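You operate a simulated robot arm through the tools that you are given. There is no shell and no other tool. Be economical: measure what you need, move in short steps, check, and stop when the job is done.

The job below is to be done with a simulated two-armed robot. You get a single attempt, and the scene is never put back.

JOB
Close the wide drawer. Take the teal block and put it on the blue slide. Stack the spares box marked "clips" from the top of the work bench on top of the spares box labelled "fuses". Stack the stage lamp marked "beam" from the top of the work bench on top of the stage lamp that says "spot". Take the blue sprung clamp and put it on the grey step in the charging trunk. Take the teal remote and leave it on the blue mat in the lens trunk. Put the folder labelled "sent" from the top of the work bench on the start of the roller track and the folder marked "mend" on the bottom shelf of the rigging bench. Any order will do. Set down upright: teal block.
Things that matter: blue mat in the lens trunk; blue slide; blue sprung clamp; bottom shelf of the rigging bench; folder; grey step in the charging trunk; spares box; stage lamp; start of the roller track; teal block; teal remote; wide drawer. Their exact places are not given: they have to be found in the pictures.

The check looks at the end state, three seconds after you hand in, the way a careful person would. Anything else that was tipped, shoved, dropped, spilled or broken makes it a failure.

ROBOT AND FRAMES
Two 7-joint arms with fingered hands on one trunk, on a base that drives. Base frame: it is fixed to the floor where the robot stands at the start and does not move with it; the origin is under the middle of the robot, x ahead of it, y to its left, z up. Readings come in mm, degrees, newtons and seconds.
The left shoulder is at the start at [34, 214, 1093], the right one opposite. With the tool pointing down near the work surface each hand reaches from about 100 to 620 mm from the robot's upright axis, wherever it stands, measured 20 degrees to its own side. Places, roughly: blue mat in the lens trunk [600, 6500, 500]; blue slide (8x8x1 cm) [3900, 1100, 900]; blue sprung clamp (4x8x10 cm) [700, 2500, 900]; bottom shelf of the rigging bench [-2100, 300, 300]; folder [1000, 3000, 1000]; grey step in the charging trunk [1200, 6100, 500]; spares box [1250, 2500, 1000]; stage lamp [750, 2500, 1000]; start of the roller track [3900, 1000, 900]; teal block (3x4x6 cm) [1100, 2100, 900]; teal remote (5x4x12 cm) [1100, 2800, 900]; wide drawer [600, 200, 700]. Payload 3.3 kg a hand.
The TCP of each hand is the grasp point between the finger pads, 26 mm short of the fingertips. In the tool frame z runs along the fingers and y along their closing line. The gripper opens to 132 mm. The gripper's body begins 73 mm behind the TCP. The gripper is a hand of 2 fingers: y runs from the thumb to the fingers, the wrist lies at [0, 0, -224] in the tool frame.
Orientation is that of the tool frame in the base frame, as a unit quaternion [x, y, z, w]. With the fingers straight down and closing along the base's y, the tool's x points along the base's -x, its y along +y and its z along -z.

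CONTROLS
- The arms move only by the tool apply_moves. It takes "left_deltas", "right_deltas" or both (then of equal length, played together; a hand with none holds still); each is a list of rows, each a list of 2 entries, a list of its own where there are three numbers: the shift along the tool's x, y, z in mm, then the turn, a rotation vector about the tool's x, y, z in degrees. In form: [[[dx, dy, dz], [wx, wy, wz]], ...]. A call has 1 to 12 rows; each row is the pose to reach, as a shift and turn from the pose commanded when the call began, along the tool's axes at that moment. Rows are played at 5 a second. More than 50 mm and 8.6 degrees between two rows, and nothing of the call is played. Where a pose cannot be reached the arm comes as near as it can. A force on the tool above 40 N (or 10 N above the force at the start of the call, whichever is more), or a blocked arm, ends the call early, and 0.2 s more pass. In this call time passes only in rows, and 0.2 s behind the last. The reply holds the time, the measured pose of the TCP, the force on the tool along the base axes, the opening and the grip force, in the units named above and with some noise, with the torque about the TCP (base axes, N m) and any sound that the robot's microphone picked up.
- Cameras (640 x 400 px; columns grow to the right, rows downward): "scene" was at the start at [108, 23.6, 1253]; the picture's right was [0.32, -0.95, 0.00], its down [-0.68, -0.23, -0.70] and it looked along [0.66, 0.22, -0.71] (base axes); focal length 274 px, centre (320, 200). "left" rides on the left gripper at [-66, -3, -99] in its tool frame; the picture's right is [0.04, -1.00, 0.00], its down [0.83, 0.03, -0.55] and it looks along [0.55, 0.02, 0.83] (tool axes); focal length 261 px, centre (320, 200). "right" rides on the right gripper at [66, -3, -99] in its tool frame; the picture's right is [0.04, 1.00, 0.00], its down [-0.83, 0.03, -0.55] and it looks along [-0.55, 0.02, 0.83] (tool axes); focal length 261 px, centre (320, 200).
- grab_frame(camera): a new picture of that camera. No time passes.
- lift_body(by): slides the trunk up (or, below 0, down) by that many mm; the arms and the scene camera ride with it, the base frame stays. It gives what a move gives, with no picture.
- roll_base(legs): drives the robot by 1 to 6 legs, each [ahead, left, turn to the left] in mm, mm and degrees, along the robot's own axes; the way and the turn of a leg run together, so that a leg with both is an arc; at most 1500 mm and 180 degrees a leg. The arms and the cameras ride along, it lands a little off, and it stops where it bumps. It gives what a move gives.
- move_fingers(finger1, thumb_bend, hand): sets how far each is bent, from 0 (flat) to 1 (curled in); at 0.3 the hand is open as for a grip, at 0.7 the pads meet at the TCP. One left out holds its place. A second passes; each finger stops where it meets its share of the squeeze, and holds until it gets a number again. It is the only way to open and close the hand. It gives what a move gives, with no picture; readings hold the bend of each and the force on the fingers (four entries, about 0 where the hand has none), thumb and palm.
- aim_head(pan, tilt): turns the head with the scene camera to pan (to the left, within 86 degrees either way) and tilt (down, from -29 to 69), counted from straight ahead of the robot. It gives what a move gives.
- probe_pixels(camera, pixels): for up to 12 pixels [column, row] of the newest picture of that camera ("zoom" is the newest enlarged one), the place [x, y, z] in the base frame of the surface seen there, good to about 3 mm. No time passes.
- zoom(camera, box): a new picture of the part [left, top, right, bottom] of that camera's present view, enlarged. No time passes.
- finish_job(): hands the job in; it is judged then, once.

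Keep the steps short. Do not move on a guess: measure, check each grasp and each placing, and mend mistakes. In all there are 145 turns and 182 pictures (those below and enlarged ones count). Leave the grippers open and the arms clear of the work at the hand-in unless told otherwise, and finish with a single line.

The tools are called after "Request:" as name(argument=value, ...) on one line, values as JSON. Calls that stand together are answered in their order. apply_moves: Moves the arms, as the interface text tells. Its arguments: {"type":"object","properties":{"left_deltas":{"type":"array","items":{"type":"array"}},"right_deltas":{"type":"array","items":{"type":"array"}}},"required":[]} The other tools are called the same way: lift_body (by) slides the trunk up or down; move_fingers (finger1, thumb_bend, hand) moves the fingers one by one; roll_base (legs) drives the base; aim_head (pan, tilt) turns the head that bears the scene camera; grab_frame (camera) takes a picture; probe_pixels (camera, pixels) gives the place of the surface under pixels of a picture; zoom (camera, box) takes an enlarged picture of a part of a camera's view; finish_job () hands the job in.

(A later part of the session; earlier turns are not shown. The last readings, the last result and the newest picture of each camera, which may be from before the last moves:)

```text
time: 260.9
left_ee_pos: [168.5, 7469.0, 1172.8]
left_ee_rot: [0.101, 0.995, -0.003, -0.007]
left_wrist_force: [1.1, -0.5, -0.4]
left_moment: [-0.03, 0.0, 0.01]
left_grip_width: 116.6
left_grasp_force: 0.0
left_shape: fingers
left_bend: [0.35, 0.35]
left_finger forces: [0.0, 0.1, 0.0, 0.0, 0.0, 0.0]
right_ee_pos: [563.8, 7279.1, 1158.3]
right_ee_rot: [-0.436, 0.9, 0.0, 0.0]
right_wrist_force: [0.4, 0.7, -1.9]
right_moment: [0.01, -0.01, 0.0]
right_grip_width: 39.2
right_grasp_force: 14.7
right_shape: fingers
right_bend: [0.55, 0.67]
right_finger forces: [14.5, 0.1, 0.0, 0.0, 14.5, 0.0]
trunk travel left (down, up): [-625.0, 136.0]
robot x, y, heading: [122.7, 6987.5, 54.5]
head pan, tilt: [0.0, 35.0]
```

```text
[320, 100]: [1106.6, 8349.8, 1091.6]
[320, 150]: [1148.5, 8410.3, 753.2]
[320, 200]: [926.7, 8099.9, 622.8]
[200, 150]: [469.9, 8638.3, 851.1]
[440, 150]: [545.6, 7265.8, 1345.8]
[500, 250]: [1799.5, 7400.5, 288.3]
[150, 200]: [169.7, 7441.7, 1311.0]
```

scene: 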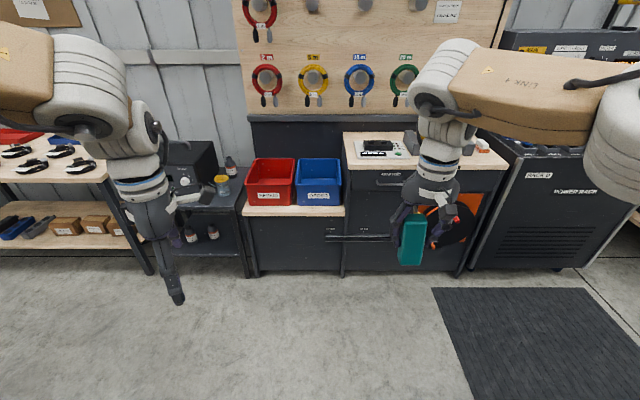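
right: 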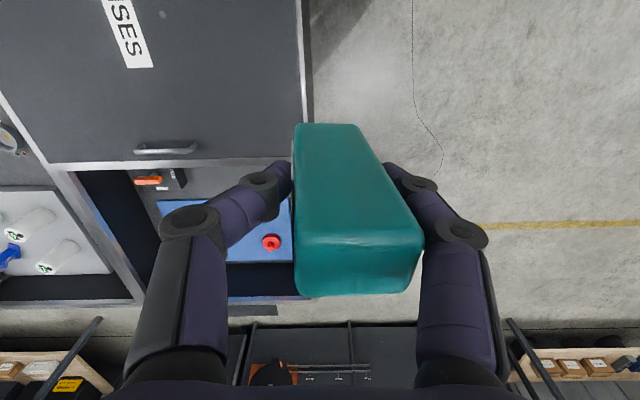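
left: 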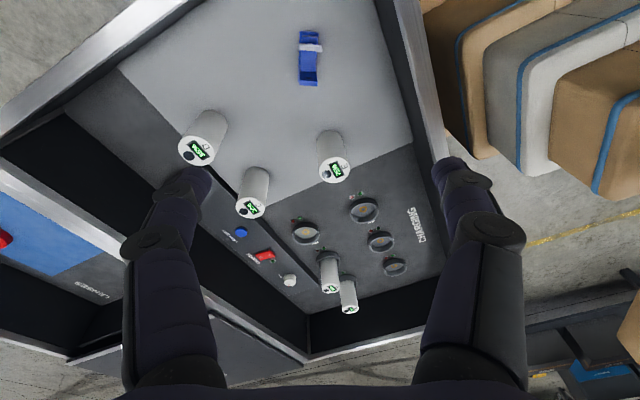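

There is ample room. I turn right 90° to face the mat and roll 70 mm nearer.

Request:
roll_base(legs=[[0, 0, -90], [65, 0, 0]])

Request:
aim_head(pan=0, tilt=55)

Request:
grab_frame(camera="scene")

Request:
probe_pixels(camera="scene", pixels=[[320, 200], [350, 200], [280, 220], [320, 240], [360, 240], [320, 270], [400, 230], [320, 300], [250, 250]])

```text
time: 265.7
left_ee_pos: [660.8, 6909.8, 1172.3]
left_ee_rot: [0.771, 0.637, 0.002, -0.007]
left_wrist_force: [0.7, -0.1, 0.2]
left_moment: [0.02, 0.04, 0.01]
left_grip_width: 116.6
left_grasp_force: 0.0
left_shape: fingers
left_bend: [0.35, 0.35]
left_finger forces: [0.0, 0.0, 0.0, 0.1, 0.0, 0.0]
right_ee_pos: [477.3, 6512.3, 1159.2]
right_ee_rot: [0.323, 0.947, 0.0, -0.001]
right_wrist_force: [0.1, 0.2, -1.5]
right_moment: [-0.01, 0.03, 0.02]
right_grip_width: 39.2
right_grasp_force: 13.8
right_shape: fingers
right_bend: [0.55, 0.67]
right_finger forces: [14.2, 0.1, 0.1, 0.0, 14.1, 0.1]
trunk travel left (down, up): [-625.0, 136.0]
robot x, y, heading: [176.0, 6950.1, -34.7]
head pan, tilt: [0.0, 35.0]
```

```text
time: 266.6
left_ee_pos: [658.7, 6911.0, 1172.7]
left_ee_rot: [0.771, 0.636, 0.003, -0.006]
left_wrist_force: [0.6, 0.4, 0.4]
left_moment: [0.01, 0.05, -0.01]
left_grip_width: 116.9
left_grasp_force: 0.1
left_shape: fingers
left_bend: [0.35, 0.35]
left_finger forces: [0.0, 0.1, 0.0, 0.0, 0.0, 0.0]
right_ee_pos: [475.2, 6513.2, 1159.7]
right_ee_rot: [0.322, 0.947, 0.0, -0.001]
right_wrist_force: [0.6, 0.4, -1.3]
right_moment: [0.01, -0.01, 0.0]
right_grip_width: 39.4
right_grasp_force: 14.7
right_shape: fingers
right_bend: [0.55, 0.67]
right_finger forces: [14.3, 0.0, 0.1, 0.0, 14.1, 0.1]
trunk travel left (down, up): [-625.0, 136.0]
robot x, y, heading: [176.9, 6947.0, -34.8]
head pan, tilt: [0.0, 55.0]
```

```text
58 pictures are left
```

scene: 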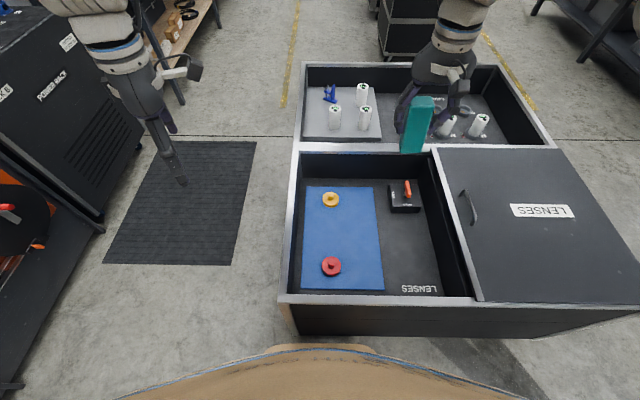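

```text
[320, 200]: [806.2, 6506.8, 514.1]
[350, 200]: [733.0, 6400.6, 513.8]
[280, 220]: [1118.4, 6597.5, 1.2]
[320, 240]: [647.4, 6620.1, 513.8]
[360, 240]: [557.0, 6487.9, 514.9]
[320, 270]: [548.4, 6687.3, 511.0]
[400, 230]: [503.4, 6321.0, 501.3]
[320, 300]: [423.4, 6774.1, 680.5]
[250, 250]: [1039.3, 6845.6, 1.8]
```

A clear view: mat with a yellow ring (331,199) and a red ring (331,266), and the clamp standing on the step. I'll set the remote near (510,6525). I shift the hand, then lower the trunk 400.

Request:
apply_moves(right_deltas=[[[-20, 31, 0], [0, 0, 0]]])

Request:
lift_body(by=-390)

Request:
apply_moves(right_deltas=[[[0, 0, 45], [0, 0, 0]], [[0, 0, 90], [0, 0, 0]], [[0, 0, 135], [0, 0, 0]], [[0, 0, 160], [0, 0, 0]]])

Request:
grab_frame(camera="scene")

```text
time: 266.9
left_ee_pos: [661.0, 6913.0, 1170.6]
left_ee_rot: [0.77, 0.638, 0.001, -0.005]
left_wrist_force: [1.0, 0.0, 0.2]
left_moment: [0.0, 0.02, 0.03]
left_grip_width: 116.9
left_grasp_force: 0.0
left_shape: fingers
left_bend: [0.35, 0.35]
left_finger forces: [0.0, 0.0, 0.0, 0.1, 0.1, 0.0]
right_ee_pos: [510.9, 6529.3, 1159.9]
right_ee_rot: [0.321, 0.947, -0.001, 0.0]
right_wrist_force: [0.6, -0.2, -0.9]
right_moment: [0.0, 0.04, 0.0]
right_grip_width: 39.2
right_grasp_force: 14.5
right_shape: fingers
right_bend: [0.55, 0.67]
right_finger forces: [14.3, 0.0, 0.0, 0.0, 14.3, 0.0]
trunk travel left (down, up): [-625.0, 136.0]
robot x, y, heading: [176.8, 6948.6, -34.6]
head pan, tilt: [0.0, 55.0]
```

```text
time: 270.7
left_ee_pos: [659.2, 6910.5, 781.7]
left_ee_rot: [0.771, 0.637, 0.002, -0.005]
left_wrist_force: [-0.3, 0.2, 0.1]
left_moment: [-0.01, 0.0, -0.02]
left_grip_width: 117.0
left_grasp_force: 0.0
left_shape: fingers
left_bend: [0.35, 0.35]
left_finger forces: [0.1, 0.0, 0.0, 0.0, 0.0, 0.0]
right_ee_pos: [509.8, 6525.6, 769.8]
right_ee_rot: [0.322, 0.947, 0.0, 0.0]
right_wrist_force: [0.3, -0.3, -0.8]
right_moment: [-0.03, 0.01, 0.03]
right_grip_width: 39.2
right_grasp_force: 14.0
right_shape: fingers
right_bend: [0.55, 0.67]
right_finger forces: [14.4, 0.1, 0.0, 0.1, 14.2, 0.0]
trunk travel left (down, up): [-235.0, 526.0]
robot x, y, heading: [175.2, 6949.9, -34.6]
head pan, tilt: [0.0, 55.0]
```

```text
time: 271.7
left_ee_pos: [660.1, 6910.5, 781.8]
left_ee_rot: [0.772, 0.636, 0.002, -0.006]
left_wrist_force: [0.0, 0.1, 0.8]
left_moment: [-0.01, 0.03, 0.03]
left_grip_width: 117.0
left_grasp_force: 0.0
left_shape: fingers
left_bend: [0.35, 0.35]
left_finger forces: [0.0, 0.1, 0.0, 0.0, 0.0, 0.0]
right_ee_pos: [510.8, 6527.0, 610.6]
right_ee_rot: [0.323, 0.946, 0.0, 0.0]
right_wrist_force: [0.8, -0.1, -1.9]
right_moment: [-0.03, 0.0, 0.0]
right_grip_width: 38.9
right_grasp_force: 14.3
right_shape: fingers
right_bend: [0.55, 0.67]
right_finger forces: [14.4, 0.0, 0.0, 0.0, 14.2, 0.0]
trunk travel left (down, up): [-235.0, 526.0]
robot x, y, heading: [179.0, 6948.9, -34.3]
head pan, tilt: [0.0, 55.0]
```

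```text
57 pictures are left
```

scene: 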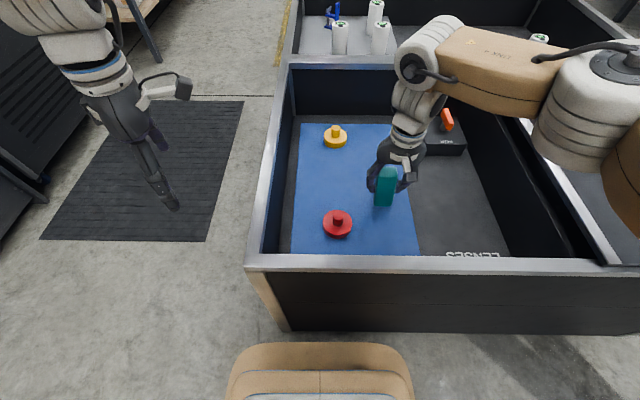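

It is over the mat with margin. I lower the last ~20 mm to contact.

Request:
apply_moves(right_deltas=[[[0, 0, 10], [0, 0, 0]], [[0, 0, 14], [0, 0, 0]], [[0, 0, 17], [0, 0, 0]], [[0, 0, 20], [0, 0, 0]]])

Request:
zoom(camera="scene", box=[300, 100, 460, 260])

```text
time: 272.7
left_ee_pos: [658.9, 6910.7, 781.8]
left_ee_rot: [0.771, 0.637, 0.002, -0.006]
left_wrist_force: [0.2, -0.3, 0.5]
left_moment: [0.0, -0.04, 0.0]
left_grip_width: 116.7
left_grasp_force: 0.1
left_shape: fingers
left_bend: [0.35, 0.35]
left_finger forces: [0.0, 0.0, 0.0, 0.0, 0.0, 0.0]
right_ee_pos: [508.4, 6525.2, 590.3]
right_ee_rot: [0.322, 0.947, -0.001, 0.0]
right_wrist_force: [-0.2, 0.1, -1.5]
right_moment: [0.0, 0.0, -0.01]
right_grip_width: 39.2
right_grasp_force: 14.3
right_shape: fingers
right_bend: [0.55, 0.67]
right_finger forces: [14.2, 0.1, 0.1, 0.0, 14.3, 0.0]
trunk travel left (down, up): [-235.0, 526.0]
robot x, y, heading: [179.0, 6951.5, -35.1]
head pan, tilt: [0.0, 55.0]
```

```text
2.50 times, centred on (380, 180) of scene
```

zoom: 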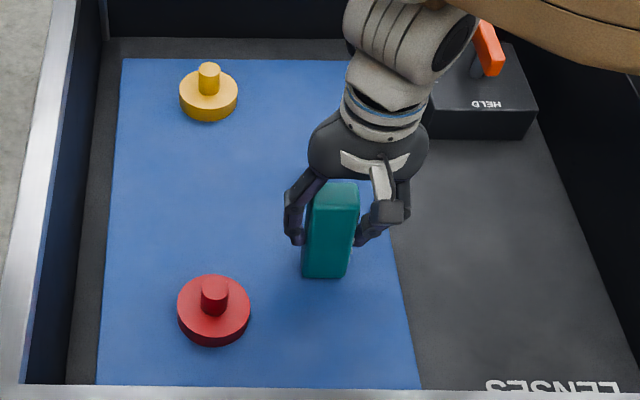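

Request:
apply_moves(right_deltas=[[[0, 0, 3], [0, 0, 0]], [[0, 0, 6], [0, 0, 0]], [[0, 0, 8], [0, 0, 0]], [[0, 0, 10], [0, 0, 0]]])

```text
time: 273.7
left_ee_pos: [658.1, 6911.3, 783.1]
left_ee_rot: [0.771, 0.637, 0.002, -0.005]
left_wrist_force: [-0.9, -0.5, 0.9]
left_moment: [0.01, 0.0, 0.01]
left_grip_width: 116.6
left_grasp_force: 0.0
left_shape: fingers
left_bend: [0.35, 0.35]
left_finger forces: [0.0, 0.0, 0.1, 0.1, 0.0, 0.0]
right_ee_pos: [507.3, 6523.8, 582.9]
right_ee_rot: [0.324, 0.946, -0.001, 0.002]
right_wrist_force: [-5.5, -8.7, 28.1]
right_moment: [-0.08, 0.0, -0.01]
right_grip_width: 39.1
right_grasp_force: 18.1
right_shape: fingers
right_bend: [0.59, 0.68]
right_finger forces: [14.1, 0.1, 0.0, 0.1, 23.2, 0.0]
trunk travel left (down, up): [-235.0, 526.0]
robot x, y, heading: [177.5, 6950.8, -34.8]
head pan, tilt: [0.0, 55.0]
```

Firm contact (28 N). I ease up 3 mm, release in stages and rise.

Request:
apply_moves(right_deltas=[[[0, 0, -4], [0, 0, 0]]])

Request:
move_fingers(hand="right", finger1=0.5, thumb_bend=0.62)

Request:
move_fingers(hand="right", finger1=0.42, thumb_bend=0.42)

Request:
apply_moves(right_deltas=[[[0, 0, -40], [0, 0, 0]], [[0, 0, -85], [0, 0, 0]], [[0, 0, -130], [0, 0, 0]], [[0, 0, -170], [0, 0, 0]]])

Request:
lift_body(by=390)

Request:
grab_frame(camera="scene")

```text
time: 274.1
left_ee_pos: [658.4, 6911.2, 782.7]
left_ee_rot: [0.771, 0.637, 0.003, -0.005]
left_wrist_force: [0.2, 0.5, -0.1]
left_moment: [0.0, 0.03, -0.02]
left_grip_width: 116.9
left_grasp_force: 0.0
left_shape: fingers
left_bend: [0.35, 0.35]
left_finger forces: [0.1, 0.0, 0.0, 0.0, 0.1, 0.0]
right_ee_pos: [508.3, 6525.4, 582.7]
right_ee_rot: [0.322, 0.947, -0.001, 0.001]
right_wrist_force: [-3.0, -9.1, 12.4]
right_moment: [-0.19, 0.05, 0.01]
right_grip_width: 39.2
right_grasp_force: 17.3
right_shape: fingers
right_bend: [0.58, 0.68]
right_finger forces: [12.8, 0.0, 0.0, 0.1, 21.0, 0.0]
trunk travel left (down, up): [-235.0, 526.0]
robot x, y, heading: [175.6, 6951.0, -34.7]
head pan, tilt: [0.0, 55.0]
```

```text
time: 275.1
left_ee_pos: [659.4, 6910.8, 781.7]
left_ee_rot: [0.771, 0.637, 0.002, -0.005]
left_wrist_force: [-1.0, 0.7, -0.3]
left_moment: [0.0, -0.03, -0.02]
left_grip_width: 116.8
left_grasp_force: 0.0
left_shape: fingers
left_bend: [0.35, 0.35]
left_finger forces: [0.1, 0.1, 0.0, 0.1, 0.0, 0.0]
right_ee_pos: [508.3, 6526.0, 583.4]
right_ee_rot: [0.323, 0.947, 0.001, 0.0]
right_wrist_force: [-0.4, -0.2, -0.3]
right_moment: [-0.04, 0.02, 0.0]
right_grip_width: 46.9
right_grasp_force: 0.3
right_shape: fingers
right_bend: [0.5, 0.62]
right_finger forces: [0.1, 0.0, 0.1, 0.0, 0.3, 0.0]
trunk travel left (down, up): [-235.0, 526.0]
robot x, y, heading: [178.0, 6949.9, -34.7]
head pan, tilt: [0.0, 55.0]
```

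```text
time: 276.1
left_ee_pos: [657.7, 6910.7, 781.2]
left_ee_rot: [0.771, 0.637, 0.002, -0.006]
left_wrist_force: [-0.3, -0.8, 1.0]
left_moment: [-0.04, 0.01, 0.0]
left_grip_width: 116.7
left_grasp_force: 0.0
left_shape: fingers
left_bend: [0.35, 0.35]
left_finger forces: [0.0, 0.0, 0.1, 0.1, 0.0, 0.0]
right_ee_pos: [510.0, 6526.5, 584.4]
right_ee_rot: [0.322, 0.947, 0.0, 0.0]
right_wrist_force: [-0.1, 0.4, -0.1]
right_moment: [0.01, 0.02, -0.01]
right_grip_width: 93.0
right_grasp_force: 0.0
right_shape: fingers
right_bend: [0.42, 0.42]
right_finger forces: [0.1, 0.0, 0.0, 0.0, 0.1, 0.0]
trunk travel left (down, up): [-235.0, 526.0]
robot x, y, heading: [176.7, 6948.9, -34.6]
head pan, tilt: [0.0, 55.0]
```

```text
time: 277.1
left_ee_pos: [658.7, 6911.0, 781.9]
left_ee_rot: [0.771, 0.637, 0.003, -0.006]
left_wrist_force: [-0.5, -0.5, -0.1]
left_moment: [0.01, 0.02, 0.02]
left_grip_width: 116.9
left_grasp_force: 0.0
left_shape: fingers
left_bend: [0.35, 0.35]
left_finger forces: [0.0, 0.0, 0.0, 0.0, 0.0, 0.0]
right_ee_pos: [509.5, 6525.9, 754.7]
right_ee_rot: [0.322, 0.947, 0.0, -0.001]
right_wrist_force: [0.3, 0.8, 0.3]
right_moment: [0.03, 0.0, 0.01]
right_grip_width: 93.4
right_grasp_force: 0.0
right_shape: fingers
right_bend: [0.42, 0.42]
right_finger forces: [0.1, 0.1, 0.0, 0.1, 0.0, 0.1]
trunk travel left (down, up): [-235.0, 526.0]
robot x, y, heading: [175.2, 6949.1, -35.0]
head pan, tilt: [0.0, 55.0]
```

```text
time: 280.9
left_ee_pos: [660.1, 6910.9, 1171.9]
left_ee_rot: [0.771, 0.636, 0.001, -0.006]
left_wrist_force: [0.5, 0.3, -0.9]
left_moment: [0.02, -0.03, 0.0]
left_grip_width: 116.6
left_grasp_force: 0.0
left_shape: fingers
left_bend: [0.35, 0.35]
left_finger forces: [0.1, 0.1, 0.0, 0.0, 0.1, 0.1]
right_ee_pos: [510.7, 6525.2, 1143.4]
right_ee_rot: [0.322, 0.947, -0.001, 0.0]
right_wrist_force: [0.0, -0.6, 0.7]
right_moment: [-0.01, 0.01, -0.03]
right_grip_width: 93.2
right_grasp_force: 0.1
right_shape: fingers
right_bend: [0.42, 0.42]
right_finger forces: [0.1, 0.0, 0.1, 0.1, 0.0, 0.0]
trunk travel left (down, up): [-625.0, 136.0]
robot x, y, heading: [180.2, 6950.6, -34.7]
head pan, tilt: [0.0, 55.0]
```

```text
55 pictures are left
```

scene: 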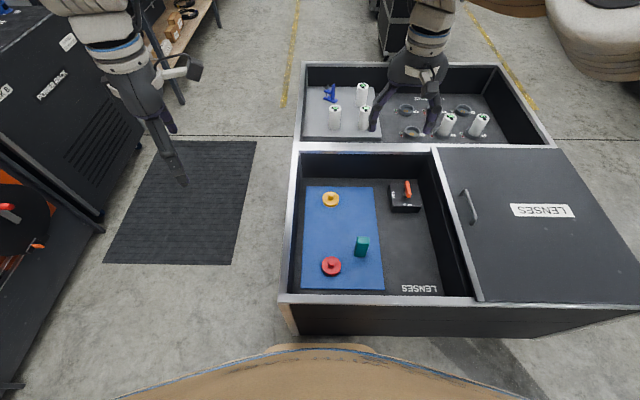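

The remote stands on the mat. Now the folders: I back off, turn right and drive to the back of the work bench in front of the SENT folder.

Request:
roll_base(legs=[[-150, 0, 0], [0, 0, -91], [1100, 0, 0], [900, 0, 0], [0, 1300, 0], [0, 1200, 0]])

Request:
aim_head(pan=15, tilt=45)

Request:
grab_frame(camera="scene")

```text
time: 307.5
left_ee_pos: [1011.5, 3482.1, 1171.3]
left_ee_rot: [0.996, -0.084, 0.006, -0.003]
left_wrist_force: [0.4, 0.8, 0.1]
left_moment: [0.05, 0.02, -0.03]
left_grip_width: 116.7
left_grasp_force: 0.1
left_shape: fingers
left_bend: [0.35, 0.35]
left_finger forces: [0.0, 0.1, 0.0, 0.1, 0.0, 0.0]
right_ee_pos: [623.3, 3624.6, 1143.7]
right_ee_rot: [0.893, 0.45, 0.0, 0.0]
right_wrist_force: [-0.1, 0.0, 0.1]
right_moment: [0.01, 0.02, -0.02]
right_grip_width: 93.3
right_grasp_force: 0.1
right_shape: fingers
right_bend: [0.42, 0.42]
right_finger forces: [0.1, 0.0, 0.1, 0.0, 0.0, 0.0]
trunk travel left (down, up): [-625.0, 136.0]
robot x, y, heading: [1040.8, 3966.7, -123.8]
head pan, tilt: [0.0, 55.0]
```

```text
time: 308.3
left_ee_pos: [1012.1, 3483.5, 1171.7]
left_ee_rot: [0.996, -0.084, 0.006, -0.003]
left_wrist_force: [0.8, -0.6, -0.1]
left_moment: [-0.01, 0.02, 0.04]
left_grip_width: 116.8
left_grasp_force: 0.0
left_shape: fingers
left_bend: [0.35, 0.35]
left_finger forces: [0.1, 0.1, 0.0, 0.1, 0.1, 0.1]
right_ee_pos: [623.2, 3625.3, 1144.4]
right_ee_rot: [0.892, 0.451, 0.001, 0.0]
right_wrist_force: [0.0, -0.5, -0.4]
right_moment: [-0.03, 0.01, -0.04]
right_grip_width: 93.0
right_grasp_force: 0.1
right_shape: fingers
right_bend: [0.42, 0.42]
right_finger forces: [0.0, 0.0, 0.0, 0.0, 0.0, 0.1]
trunk travel left (down, up): [-625.0, 136.0]
robot x, y, heading: [1038.3, 3963.3, -123.6]
head pan, tilt: [15.0, 45.0]
```

```text
54 pictures are left
```

scene: 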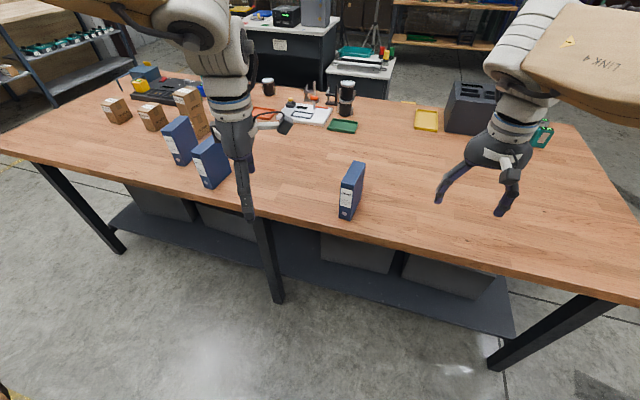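

SENT stands at (352,190). I roll 330 nearer and measure it.

Request:
roll_base(legs=[[0, 0, -1.8], [330, 0, 0]])

Request:
aim_head(pan=10, tilt=58)

Request:
grab_frame(camera="scene")

Request:
grab_frame(camera="left")

```text
time: 310.9
left_ee_pos: [804.0, 3214.9, 1171.8]
left_ee_rot: [0.995, -0.1, 0.006, -0.004]
left_wrist_force: [-0.4, 0.0, -0.4]
left_moment: [-0.01, -0.03, 0.0]
left_grip_width: 117.3
left_grasp_force: 0.0
left_shape: fingers
left_bend: [0.35, 0.35]
left_finger forces: [0.1, 0.0, 0.0, 0.1, 0.0, 0.1]
right_ee_pos: [421.2, 3367.8, 1144.1]
right_ee_rot: [0.9, 0.437, 0.0, 0.0]
right_wrist_force: [-0.1, 0.1, -0.9]
right_moment: [-0.02, 0.0, 0.02]
right_grip_width: 93.1
right_grasp_force: 0.0
right_shape: fingers
right_bend: [0.42, 0.42]
right_finger forces: [0.0, 0.0, 0.0, 0.0, 0.0, 0.0]
trunk travel left (down, up): [-625.0, 136.0]
robot x, y, heading: [849.9, 3695.3, -125.3]
head pan, tilt: [15.0, 45.0]
```

```text
time: 311.6
left_ee_pos: [804.4, 3214.7, 1171.6]
left_ee_rot: [0.995, -0.1, 0.006, -0.003]
left_wrist_force: [-0.5, -0.2, -0.3]
left_moment: [-0.01, 0.02, 0.01]
left_grip_width: 116.8
left_grasp_force: 0.0
left_shape: fingers
left_bend: [0.35, 0.35]
left_finger forces: [0.0, 0.0, 0.1, 0.0, 0.0, 0.0]
right_ee_pos: [421.0, 3367.6, 1143.3]
right_ee_rot: [0.899, 0.437, 0.0, 0.001]
right_wrist_force: [0.0, 0.3, -0.4]
right_moment: [0.04, -0.03, 0.02]
right_grip_width: 93.3
right_grasp_force: 0.0
right_shape: fingers
right_bend: [0.42, 0.42]
right_finger forces: [0.1, 0.1, 0.0, 0.0, 0.0, 0.0]
trunk travel left (down, up): [-625.0, 136.0]
robot x, y, heading: [848.0, 3694.9, -125.1]
head pan, tilt: [10.0, 58.0]
```

```text
53 pictures are left
```

scene: 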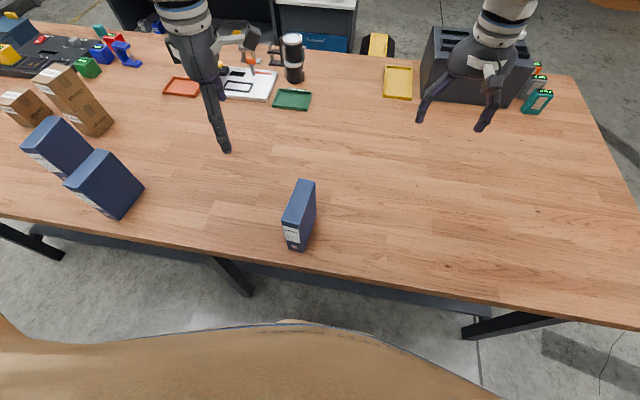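

```text
52 pictures are left
```

left: 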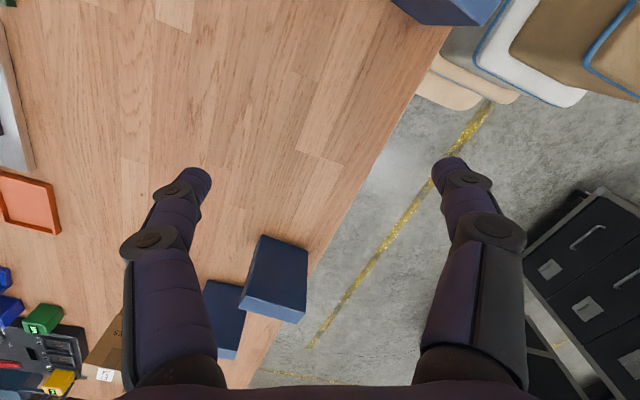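

Request:
zoom(camera="scene", box=[270, 170, 340, 260])

Request:
probe_pixels(camera="scene", pixels=[[299, 183], [313, 184], [286, 219], [302, 223], [298, 205], [307, 204], [311, 205], [292, 240], [30, 139], [59, 119], [92, 158], [85, 160]])

```text
4.44 times, centred on (305, 215) of scene
```

zoom: 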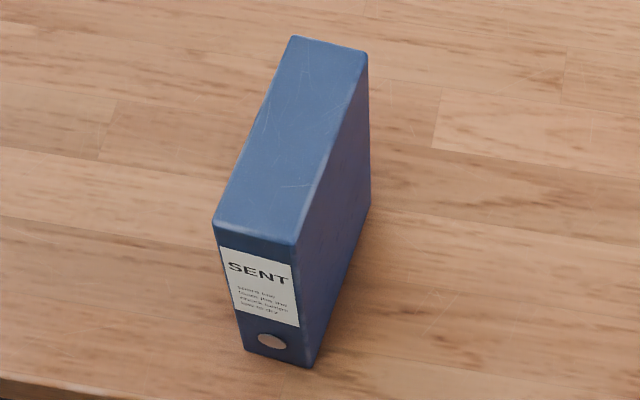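

```text
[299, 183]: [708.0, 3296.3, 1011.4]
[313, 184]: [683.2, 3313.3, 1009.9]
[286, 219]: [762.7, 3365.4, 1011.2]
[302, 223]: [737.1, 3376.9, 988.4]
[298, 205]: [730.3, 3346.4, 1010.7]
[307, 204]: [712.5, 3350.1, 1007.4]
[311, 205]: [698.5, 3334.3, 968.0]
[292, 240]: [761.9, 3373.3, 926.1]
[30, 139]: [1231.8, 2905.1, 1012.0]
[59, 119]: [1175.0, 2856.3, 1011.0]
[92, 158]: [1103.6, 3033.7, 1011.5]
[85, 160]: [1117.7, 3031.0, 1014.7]
```

SENT: top 40×92 mm, centre (722.5,3338), z 1011, long axis heading 51.5°. I swing the left hand over it with its fingers across the thickness.

Request:
apply_moves(left_deltas=[[[-13, -13, 0], [0, 0, -8]], [[-26, -26, 10], [0, 0, -16]], [[-39, -39, 25], [0, 0, -24]], [[-52, -52, 40], [0, 0, -32]], [[-66, -65, 60], [0, 0, -40]], [[-79, -78, 80], [0, 0, -48]], [[-92, -91, 100], [0, 0, -56]], [[-105, -104, 115], [0, 0, -63.5]]])

Request:
grab_frame(camera="left")

Request:
probe_pixels(camera="left", pixels=[[320, 120], [320, 150], [300, 150], [340, 150], [320, 180]])

```text
time: 313.4
left_ee_pos: [722.2, 3339.5, 1058.2]
left_ee_rot: [0.898, 0.44, 0.005, 0.001]
left_wrist_force: [0.4, 0.8, -0.2]
left_moment: [-0.02, 0.02, 0.0]
left_grip_width: 116.8
left_grasp_force: 0.1
left_shape: fingers
left_bend: [0.35, 0.35]
left_finger forces: [0.0, 0.0, 0.0, 0.1, 0.0, 0.0]
right_ee_pos: [420.7, 3369.0, 1143.0]
right_ee_rot: [0.899, 0.437, 0.0, 0.0]
right_wrist_force: [-0.1, -0.4, -0.3]
right_moment: [0.03, 0.04, 0.03]
right_grip_width: 92.9
right_grasp_force: 0.1
right_shape: fingers
right_bend: [0.42, 0.42]
right_finger forces: [0.0, 0.1, 0.0, 0.0, 0.0, 0.0]
trunk travel left (down, up): [-625.0, 136.0]
robot x, y, heading: [846.4, 3695.2, -125.2]
head pan, tilt: [10.0, 58.0]
```

```text
50 pictures are left
```

left: 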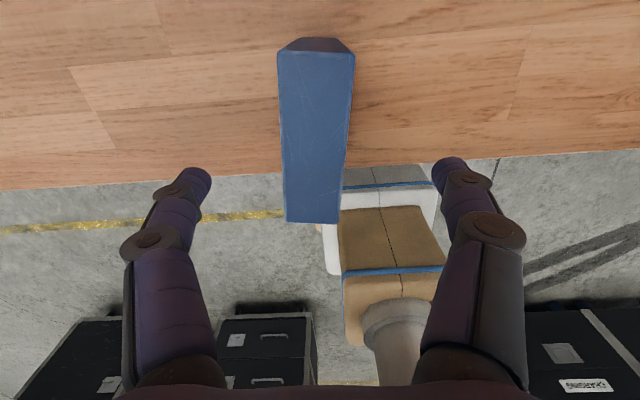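

```text
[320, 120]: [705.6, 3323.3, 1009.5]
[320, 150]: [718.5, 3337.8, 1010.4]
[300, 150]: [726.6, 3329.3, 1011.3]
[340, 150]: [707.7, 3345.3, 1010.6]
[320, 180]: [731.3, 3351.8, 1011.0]
```

Well aligned. I descend 82 mm, grip, and lift.

Request:
apply_moves(left_deltas=[[[0, 2, 40], [0, 0, 0]], [[0, 2, 82], [0, 0, 0]]])

Request:
move_fingers(hand="left", finger1=0.85, thumb_bend=0.85)

Request:
apply_moves(left_deltas=[[[0, 0, -40], [0, 0, 0]], [[0, 0, -80], [0, 0, 0]], [[0, 0, -120], [0, 0, 0]]])

Request:
grab_frame(camera="left")

```text
time: 314.0
left_ee_pos: [725.0, 3336.0, 975.6]
left_ee_rot: [0.899, 0.439, 0.005, 0.0]
left_wrist_force: [-0.2, 0.6, 0.3]
left_moment: [0.05, 0.0, 0.0]
left_grip_width: 116.8
left_grasp_force: 0.1
left_shape: fingers
left_bend: [0.35, 0.35]
left_finger forces: [0.0, 0.0, 0.1, 0.0, 0.1, 0.0]
right_ee_pos: [421.1, 3368.8, 1144.5]
right_ee_rot: [0.899, 0.437, 0.0, -0.001]
right_wrist_force: [-0.2, -0.4, -0.1]
right_moment: [-0.03, 0.02, -0.02]
right_grip_width: 93.2
right_grasp_force: 0.0
right_shape: fingers
right_bend: [0.42, 0.42]
right_finger forces: [0.0, 0.1, 0.0, 0.1, 0.0, 0.1]
trunk travel left (down, up): [-625.0, 136.0]
robot x, y, heading: [851.3, 3695.8, -125.5]
head pan, tilt: [10.0, 58.0]
```

```text
time: 315.0
left_ee_pos: [724.7, 3337.5, 974.6]
left_ee_rot: [0.899, 0.438, 0.006, 0.001]
left_wrist_force: [-0.3, 0.1, -2.4]
left_moment: [0.01, 0.04, 0.01]
left_grip_width: 35.5
left_grasp_force: 20.6
left_shape: fingers
left_bend: [0.58, 0.64]
left_finger forces: [21.6, 0.0, 0.0, 0.0, 20.6, 0.1]
right_ee_pos: [420.4, 3368.7, 1144.7]
right_ee_rot: [0.9, 0.437, 0.0, 0.0]
right_wrist_force: [0.8, -1.1, 0.4]
right_moment: [0.01, 0.0, 0.0]
right_grip_width: 93.1
right_grasp_force: 0.0
right_shape: fingers
right_bend: [0.42, 0.42]
right_finger forces: [0.0, 0.1, 0.0, 0.0, 0.0, 0.0]
trunk travel left (down, up): [-625.0, 136.0]
robot x, y, heading: [848.0, 3696.4, -125.3]
head pan, tilt: [10.0, 58.0]
```

```text
time: 315.8
left_ee_pos: [725.0, 3334.7, 1097.6]
left_ee_rot: [0.899, 0.438, 0.006, 0.001]
left_wrist_force: [0.2, -0.2, -1.8]
left_moment: [0.03, -0.01, 0.01]
left_grip_width: 35.4
left_grasp_force: 20.6
left_shape: fingers
left_bend: [0.58, 0.64]
left_finger forces: [21.5, 0.1, 0.0, 0.1, 20.6, 0.0]
right_ee_pos: [421.0, 3368.4, 1144.1]
right_ee_rot: [0.899, 0.437, 0.0, 0.0]
right_wrist_force: [0.1, -0.2, 0.1]
right_moment: [-0.01, -0.02, -0.01]
right_grip_width: 93.0
right_grasp_force: 0.1
right_shape: fingers
right_bend: [0.42, 0.42]
right_finger forces: [0.0, 0.0, 0.0, 0.0, 0.0, 0.0]
trunk travel left (down, up): [-625.0, 136.0]
robot x, y, heading: [853.8, 3697.4, -125.3]
head pan, tilt: [10.0, 58.0]
```

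```text
49 pictures are left
```

left: 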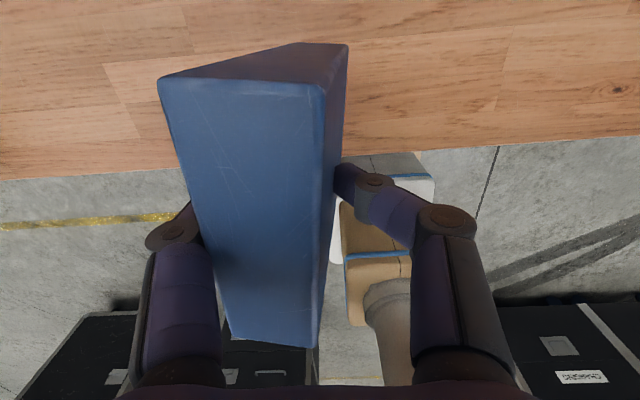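

SENT is held (20 N). I'll also take MEND with the right hand: raise 130 mm to clear the HOLD folder, and slide left 940 mm.

Request:
lift_body(by=130)

Request:
roll_base(legs=[[0, 940, 0]])

Request:
aim_head(pan=-15, tilt=58)

Request:
grab_frame(camera="scene")

Request:
grab_frame(camera="right")

```text
time: 317.4
left_ee_pos: [724.4, 3335.7, 1224.1]
left_ee_rot: [0.899, 0.438, 0.006, 0.0]
left_wrist_force: [-0.3, -0.8, -2.1]
left_moment: [-0.01, 0.01, 0.03]
left_grip_width: 35.2
left_grasp_force: 21.0
left_shape: fingers
left_bend: [0.58, 0.64]
left_finger forces: [21.5, 0.1, 0.1, 0.0, 20.5, 0.1]
right_ee_pos: [419.9, 3368.6, 1272.3]
right_ee_rot: [0.899, 0.437, 0.0, 0.0]
right_wrist_force: [0.0, -0.2, -0.3]
right_moment: [0.0, 0.0, 0.0]
right_grip_width: 93.1
right_grasp_force: 0.1
right_shape: fingers
right_bend: [0.42, 0.42]
right_finger forces: [0.1, 0.1, 0.1, 0.0, 0.0, 0.0]
trunk travel left (down, up): [-755.0, 6.0]
robot x, y, heading: [848.2, 3694.5, -125.6]
head pan, tilt: [10.0, 58.0]
```

```text
time: 322.4
left_ee_pos: [1495.3, 2782.5, 1225.4]
left_ee_rot: [0.9, 0.436, 0.005, 0.002]
left_wrist_force: [-0.9, 0.1, -2.1]
left_moment: [-0.03, 0.01, -0.02]
left_grip_width: 35.5
left_grasp_force: 21.4
left_shape: fingers
left_bend: [0.58, 0.64]
left_finger forces: [21.6, 0.1, 0.0, 0.1, 20.4, 0.0]
right_ee_pos: [1192.0, 2818.1, 1274.6]
right_ee_rot: [0.901, 0.434, 0.0, 0.0]
right_wrist_force: [-1.0, 0.5, -0.6]
right_moment: [0.0, 0.02, 0.0]
right_grip_width: 93.0
right_grasp_force: 0.1
right_shape: fingers
right_bend: [0.42, 0.42]
right_finger forces: [0.0, 0.1, 0.1, 0.1, 0.0, 0.0]
trunk travel left (down, up): [-755.0, 6.0]
robot x, y, heading: [1621.6, 3141.9, -125.6]
head pan, tilt: [10.0, 58.0]
```

```text
time: 323.2
left_ee_pos: [1494.7, 2782.8, 1224.5]
left_ee_rot: [0.9, 0.436, 0.007, 0.0]
left_wrist_force: [0.6, -0.2, -1.7]
left_moment: [0.03, 0.01, 0.02]
left_grip_width: 35.4
left_grasp_force: 21.2
left_shape: fingers
left_bend: [0.58, 0.64]
left_finger forces: [21.6, 0.0, 0.1, 0.1, 20.5, 0.1]
right_ee_pos: [1191.6, 2816.8, 1274.2]
right_ee_rot: [0.901, 0.433, 0.0, 0.0]
right_wrist_force: [0.5, 0.6, 0.1]
right_moment: [0.01, -0.01, 0.02]
right_grip_width: 93.1
right_grasp_force: 0.2
right_shape: fingers
right_bend: [0.42, 0.42]
right_finger forces: [0.0, 0.1, 0.1, 0.1, 0.1, 0.0]
trunk travel left (down, up): [-755.0, 6.0]
robot x, y, heading: [1619.9, 3141.9, -125.7]
head pan, tilt: [-15.0, 58.0]
```

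```text
48 pictures are left
```

scene: 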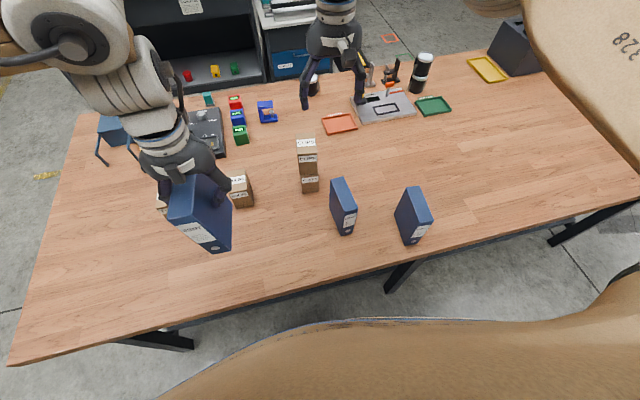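

```text
47 pictures are left
```

right: 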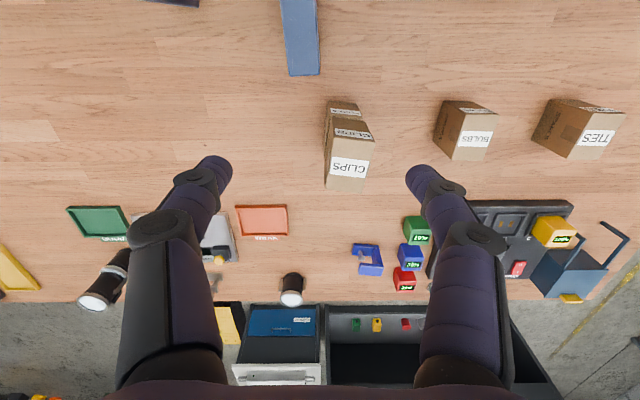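

Request:
zoom(camera="scene", box=[315, 165, 375, 245])

Request:
probe_pixels(camera="zoom", pixels=[[170, 85], [250, 80], [230, 235], [310, 220], [240, 150], [200, 150], [280, 150]])

Request:
probe_pixels(camera="right", pixels=[[288, 72], [318, 72], [284, 10], [313, 10], [300, 40]])

```text
5.00 times, centred on (345, 205) of scene
```

zoom: 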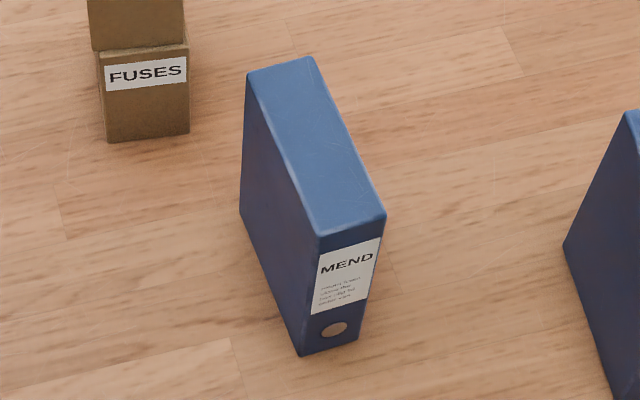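

```text
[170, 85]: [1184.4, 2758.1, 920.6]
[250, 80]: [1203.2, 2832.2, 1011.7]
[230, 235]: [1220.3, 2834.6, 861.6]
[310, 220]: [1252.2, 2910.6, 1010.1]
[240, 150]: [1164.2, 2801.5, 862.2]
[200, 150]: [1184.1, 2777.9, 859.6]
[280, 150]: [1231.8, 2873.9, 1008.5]
```

```text
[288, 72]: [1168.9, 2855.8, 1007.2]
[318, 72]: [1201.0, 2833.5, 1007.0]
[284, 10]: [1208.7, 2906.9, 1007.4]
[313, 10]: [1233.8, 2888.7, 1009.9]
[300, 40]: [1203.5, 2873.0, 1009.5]
```

MEND: centre (1210,2884), z 1010, long axis heading 58°. I align the right hand above it and descend to z≈975 to grip.

Request:
apply_moves(right_deltas=[[[32, -14, 15], [0, 0, -3.3]], [[64, -27, 45], [0, 0, -6.6]], [[64, -27, 90], [0, 0, -6.6]], [[64, -27, 135], [0, 0, -6.6]], [[64, -27, 180], [0, 0, -6.6]], [[64, -27, 215], [0, 0, -6.6]]])

Request:
grab_frame(camera="right")

Request:
probe_pixels(camera="right", pixels=[[320, 120], [320, 150], [300, 150], [340, 150], [320, 180]])

```text
time: 324.6
left_ee_pos: [1495.6, 2784.4, 1225.5]
left_ee_rot: [0.9, 0.437, 0.007, 0.001]
left_wrist_force: [0.0, 0.2, -2.4]
left_moment: [0.06, 0.01, 0.03]
left_grip_width: 35.1
left_grasp_force: 21.4
left_shape: fingers
left_bend: [0.58, 0.64]
left_finger forces: [21.8, 0.1, 0.0, 0.0, 20.6, 0.0]
right_ee_pos: [1211.6, 2883.6, 1058.9]
right_ee_rot: [0.875, 0.485, -0.001, 0.0]
right_wrist_force: [-0.7, 0.7, 0.1]
right_moment: [0.0, -0.03, 0.03]
right_grip_width: 93.3
right_grasp_force: 0.1
right_shape: fingers
right_bend: [0.42, 0.42]
right_finger forces: [0.0, 0.0, 0.1, 0.0, 0.0, 0.1]
trunk travel left (down, up): [-755.0, 6.0]
robot x, y, heading: [1624.1, 3141.2, -125.8]
head pan, tilt: [-15.0, 58.0]
```

```text
45 pictures are left
```

right: 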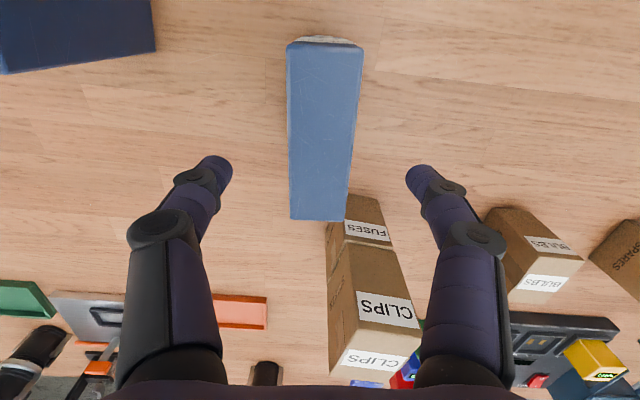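

```text
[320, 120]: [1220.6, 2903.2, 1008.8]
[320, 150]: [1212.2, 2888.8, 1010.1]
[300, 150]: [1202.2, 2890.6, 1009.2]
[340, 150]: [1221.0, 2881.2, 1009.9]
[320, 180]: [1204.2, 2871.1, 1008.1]
```

Request:
apply_moves(right_deltas=[[[0, 0, 42], [0, 0, 0]], [[0, 0, 83], [0, 0, 0]]])

Request:
move_fingers(hand="right", finger1=0.85, thumb_bend=0.85)

Request:
apply_moves(right_deltas=[[[0, 0, -45], [0, 0, 0]], [[0, 0, -90], [0, 0, 0]], [[0, 0, -135], [0, 0, 0]], [[0, 0, -180], [0, 0, 0]], [[0, 0, -220], [0, 0, 0]]])

Request:
grab_frame(camera="scene")

```text
time: 325.2
left_ee_pos: [1496.1, 2783.1, 1224.0]
left_ee_rot: [0.9, 0.436, 0.007, 0.0]
left_wrist_force: [0.0, 0.0, -1.5]
left_moment: [-0.03, 0.01, 0.03]
left_grip_width: 35.2
left_grasp_force: 21.1
left_shape: fingers
left_bend: [0.58, 0.64]
left_finger forces: [21.7, 0.1, 0.0, 0.1, 20.6, 0.1]
right_ee_pos: [1212.6, 2881.4, 974.9]
right_ee_rot: [0.874, 0.486, 0.0, -0.001]
right_wrist_force: [0.9, -0.2, -0.1]
right_moment: [-0.01, -0.01, -0.02]
right_grip_width: 93.3
right_grasp_force: 0.1
right_shape: fingers
right_bend: [0.42, 0.42]
right_finger forces: [0.0, 0.1, 0.0, 0.1, 0.1, 0.1]
trunk travel left (down, up): [-755.0, 6.0]
robot x, y, heading: [1622.2, 3144.7, -126.0]
head pan, tilt: [-15.0, 58.0]
```

```text
time: 326.2
left_ee_pos: [1495.8, 2782.6, 1225.0]
left_ee_rot: [0.9, 0.436, 0.006, 0.001]
left_wrist_force: [-0.5, -0.3, -2.8]
left_moment: [0.0, 0.03, 0.01]
left_grip_width: 35.5
left_grasp_force: 20.9
left_shape: fingers
left_bend: [0.58, 0.64]
left_finger forces: [21.8, 0.0, 0.1, 0.0, 20.6, 0.1]
right_ee_pos: [1212.1, 2882.8, 974.6]
right_ee_rot: [0.874, 0.485, 0.0, 0.0]
right_wrist_force: [1.2, -0.9, -1.9]
right_moment: [0.01, 0.02, 0.02]
right_grip_width: 35.1
right_grasp_force: 21.7
right_shape: fingers
right_bend: [0.59, 0.64]
right_finger forces: [22.1, 0.0, 0.0, 0.1, 21.3, 0.0]
trunk travel left (down, up): [-755.0, 6.0]
robot x, y, heading: [1618.4, 3143.3, -125.6]
head pan, tilt: [-15.0, 58.0]
```

```text
time: 327.4
left_ee_pos: [1495.7, 2783.4, 1225.6]
left_ee_rot: [0.9, 0.435, 0.006, 0.001]
left_wrist_force: [0.1, 0.2, -2.4]
left_moment: [0.03, 0.01, 0.03]
left_grip_width: 35.5
left_grasp_force: 21.0
left_shape: fingers
left_bend: [0.58, 0.64]
left_finger forces: [21.7, 0.1, 0.0, 0.0, 20.5, 0.1]
right_ee_pos: [1213.3, 2883.6, 1196.1]
right_ee_rot: [0.875, 0.484, -0.001, 0.0]
right_wrist_force: [-0.6, -0.1, -1.2]
right_moment: [-0.03, 0.03, -0.01]
right_grip_width: 34.8
right_grasp_force: 21.7
right_shape: fingers
right_bend: [0.59, 0.71]
right_finger forces: [22.1, 0.0, 0.0, 0.0, 21.1, 0.0]
trunk travel left (down, up): [-755.0, 6.0]
robot x, y, heading: [1621.2, 3141.1, -125.7]
head pan, tilt: [-15.0, 58.0]
```

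```text
44 pictures are left
```

scene: 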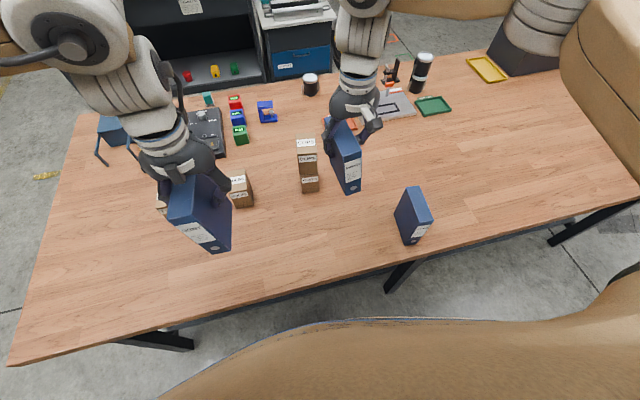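

Both folders are held. I back off, turn left to face the roller track direction and drive toward it.

Request:
roll_base(legs=[[-300, 0, 0], [0, 0, 90], [1300, 0, 0], [850, 0, 0]])

Request:
aim_head(pan=-25, tilt=25)

Request:
grab_frame(camera="scene")

Request:
probe_pixels(camera="scene", pixels=[[320, 150], [320, 200], [320, 250], [400, 200], [450, 200], [500, 200], [250, 200], [400, 250]])

```text
time: 343.5
left_ee_pos: [3874.1, 1955.6, 1223.9]
left_ee_rot: [0.342, 0.94, 0.005, -0.005]
left_wrist_force: [-0.1, -0.2, -2.1]
left_moment: [-0.03, 0.0, 0.03]
left_grip_width: 35.0
left_grasp_force: 21.1
left_shape: fingers
left_bend: [0.58, 0.64]
left_finger forces: [21.8, 0.0, 0.0, 0.1, 20.6, 0.1]
right_ee_pos: [3766.3, 1676.8, 1195.5]
right_ee_rot: [0.29, 0.957, 0.0, 0.001]
right_wrist_force: [0.5, 0.1, -2.3]
right_moment: [-0.05, 0.02, -0.03]
right_grip_width: 35.0
right_grasp_force: 21.5
right_shape: fingers
right_bend: [0.59, 0.71]
right_finger forces: [22.3, 0.0, 0.0, 0.0, 21.4, 0.0]
trunk travel left (down, up): [-755.0, 6.0]
robot x, y, heading: [3519.6, 2093.5, -37.4]
head pan, tilt: [-15.0, 58.0]
```

```text
time: 344.5
left_ee_pos: [3874.2, 1957.1, 1224.3]
left_ee_rot: [0.342, 0.94, 0.005, -0.003]
left_wrist_force: [0.1, 0.3, -2.4]
left_moment: [-0.02, 0.02, 0.0]
left_grip_width: 34.9
left_grasp_force: 21.1
left_shape: fingers
left_bend: [0.58, 0.64]
left_finger forces: [21.8, 0.0, 0.1, 0.0, 20.6, 0.1]
right_ee_pos: [3765.8, 1676.7, 1195.7]
right_ee_rot: [0.289, 0.957, 0.0, 0.0]
right_wrist_force: [0.6, 0.2, -1.9]
right_moment: [-0.02, 0.03, 0.0]
right_grip_width: 35.1
right_grasp_force: 21.6
right_shape: fingers
right_bend: [0.59, 0.71]
right_finger forces: [22.2, 0.1, 0.0, 0.0, 21.4, 0.1]
trunk travel left (down, up): [-755.0, 6.0]
robot x, y, heading: [3518.8, 2093.0, -37.2]
head pan, tilt: [-25.0, 25.0]
```

```text
43 pictures are left
```

scene: 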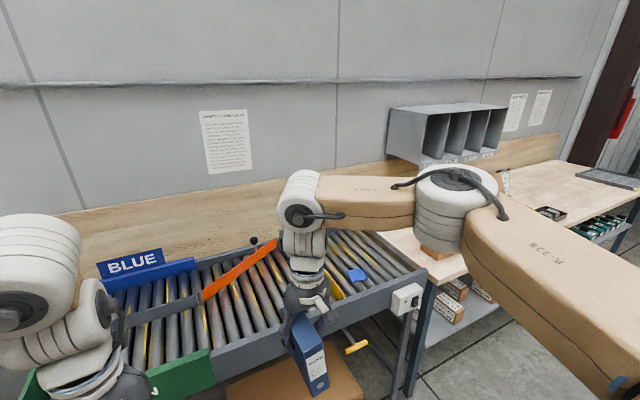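

```text
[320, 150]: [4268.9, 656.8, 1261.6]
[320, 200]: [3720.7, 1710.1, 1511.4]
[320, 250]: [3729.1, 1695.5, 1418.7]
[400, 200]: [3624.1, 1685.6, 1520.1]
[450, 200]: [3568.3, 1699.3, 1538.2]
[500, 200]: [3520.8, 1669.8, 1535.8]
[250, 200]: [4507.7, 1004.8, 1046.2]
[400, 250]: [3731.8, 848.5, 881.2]
```

The roller track is ahead; its start is at the right end with the blue pad (slide) at (357,275). I slide right 560 mm and look down on it.

Request:
roll_base(legs=[[0, -560, 1]])

Request:
aim_head(pan=5, tilt=45)

Request:
grab_frame(camera="scene")

Request:
probe_pixels(camera="scene", pixels=[[320, 150], [320, 200], [280, 200], [360, 200], [320, 240], [320, 280], [400, 200], [240, 220], [320, 320]])

```text
time: 347.8
left_ee_pos: [3531.8, 1508.1, 1224.7]
left_ee_rot: [0.337, 0.941, 0.005, -0.004]
left_wrist_force: [-0.9, -0.8, -3.1]
left_moment: [-0.01, 0.02, -0.01]
left_grip_width: 35.2
left_grasp_force: 21.8
left_shape: fingers
left_bend: [0.58, 0.64]
left_finger forces: [21.8, 0.0, 0.0, 0.0, 20.8, 0.1]
right_ee_pos: [3428.3, 1226.6, 1195.2]
right_ee_rot: [0.284, 0.959, 0.0, -0.001]
right_wrist_force: [0.9, -0.7, -1.5]
right_moment: [-0.03, 0.0, 0.01]
right_grip_width: 35.1
right_grasp_force: 22.2
right_shape: fingers
right_bend: [0.59, 0.71]
right_finger forces: [22.3, 0.1, 0.1, 0.0, 21.4, 0.0]
trunk travel left (down, up): [-755.0, 6.0]
robot x, y, heading: [3175.3, 1639.9, -36.8]
head pan, tilt: [-25.0, 25.0]
```

```text
time: 348.7
left_ee_pos: [3532.2, 1509.0, 1224.2]
left_ee_rot: [0.337, 0.941, 0.005, -0.003]
left_wrist_force: [-0.1, -0.9, -2.0]
left_moment: [-0.03, 0.01, -0.03]
left_grip_width: 35.0
left_grasp_force: 21.2
left_shape: fingers
left_bend: [0.58, 0.64]
left_finger forces: [21.8, 0.0, 0.0, 0.0, 20.6, 0.0]
right_ee_pos: [3427.5, 1227.7, 1196.1]
right_ee_rot: [0.284, 0.959, -0.001, 0.0]
right_wrist_force: [0.0, 0.0, -3.0]
right_moment: [-0.02, 0.02, -0.04]
right_grip_width: 35.0
right_grasp_force: 22.0
right_shape: fingers
right_bend: [0.59, 0.71]
right_finger forces: [22.3, 0.0, 0.0, 0.1, 21.5, 0.0]
trunk travel left (down, up): [-755.0, 6.0]
robot x, y, heading: [3176.3, 1648.4, -36.9]
head pan, tilt: [5.0, 45.0]
```

```text
42 pictures are left
```

scene: 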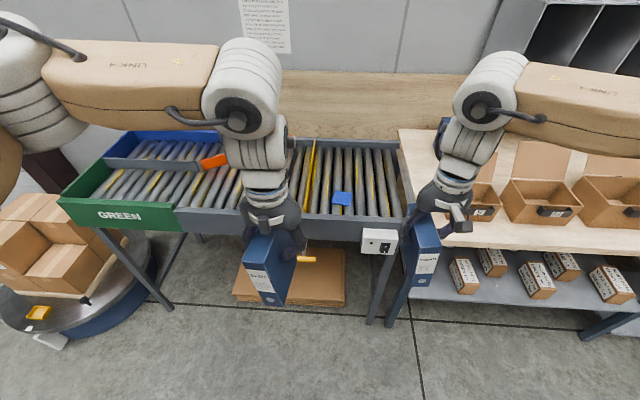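

```text
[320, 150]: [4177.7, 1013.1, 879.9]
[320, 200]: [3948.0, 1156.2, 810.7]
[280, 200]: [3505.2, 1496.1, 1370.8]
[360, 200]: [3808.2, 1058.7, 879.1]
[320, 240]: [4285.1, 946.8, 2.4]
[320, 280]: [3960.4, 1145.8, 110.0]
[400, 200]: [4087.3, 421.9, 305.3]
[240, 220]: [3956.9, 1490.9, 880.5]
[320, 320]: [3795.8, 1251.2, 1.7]
```

The rollers are at z≈880. I check bin heights on the right and the start section's limits (pad at (342,198), end at ~(400,200)).

Request:
zoom(camera="scene", box=[260, 120, 440, 260])

Request:
probe_pixels(camera="scene", pixels=[[342, 198], [335, 193], [350, 193], [335, 204], [350, 204], [395, 150], [398, 212], [370, 215], [540, 145], [540, 190], [480, 195], [310, 200]])

```text
2.86 times, centred on (350, 190) of scene
```

zoom: 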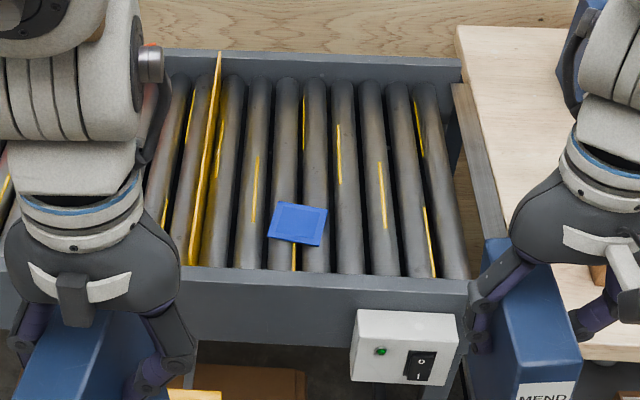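

```text
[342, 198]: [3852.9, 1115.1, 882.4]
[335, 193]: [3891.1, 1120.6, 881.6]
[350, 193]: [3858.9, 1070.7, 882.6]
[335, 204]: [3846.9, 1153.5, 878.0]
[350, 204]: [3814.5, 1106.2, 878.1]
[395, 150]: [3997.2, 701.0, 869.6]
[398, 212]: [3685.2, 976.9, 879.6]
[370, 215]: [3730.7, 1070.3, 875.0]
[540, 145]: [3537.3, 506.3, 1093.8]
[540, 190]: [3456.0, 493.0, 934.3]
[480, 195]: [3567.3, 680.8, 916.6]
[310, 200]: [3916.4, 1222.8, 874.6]
```

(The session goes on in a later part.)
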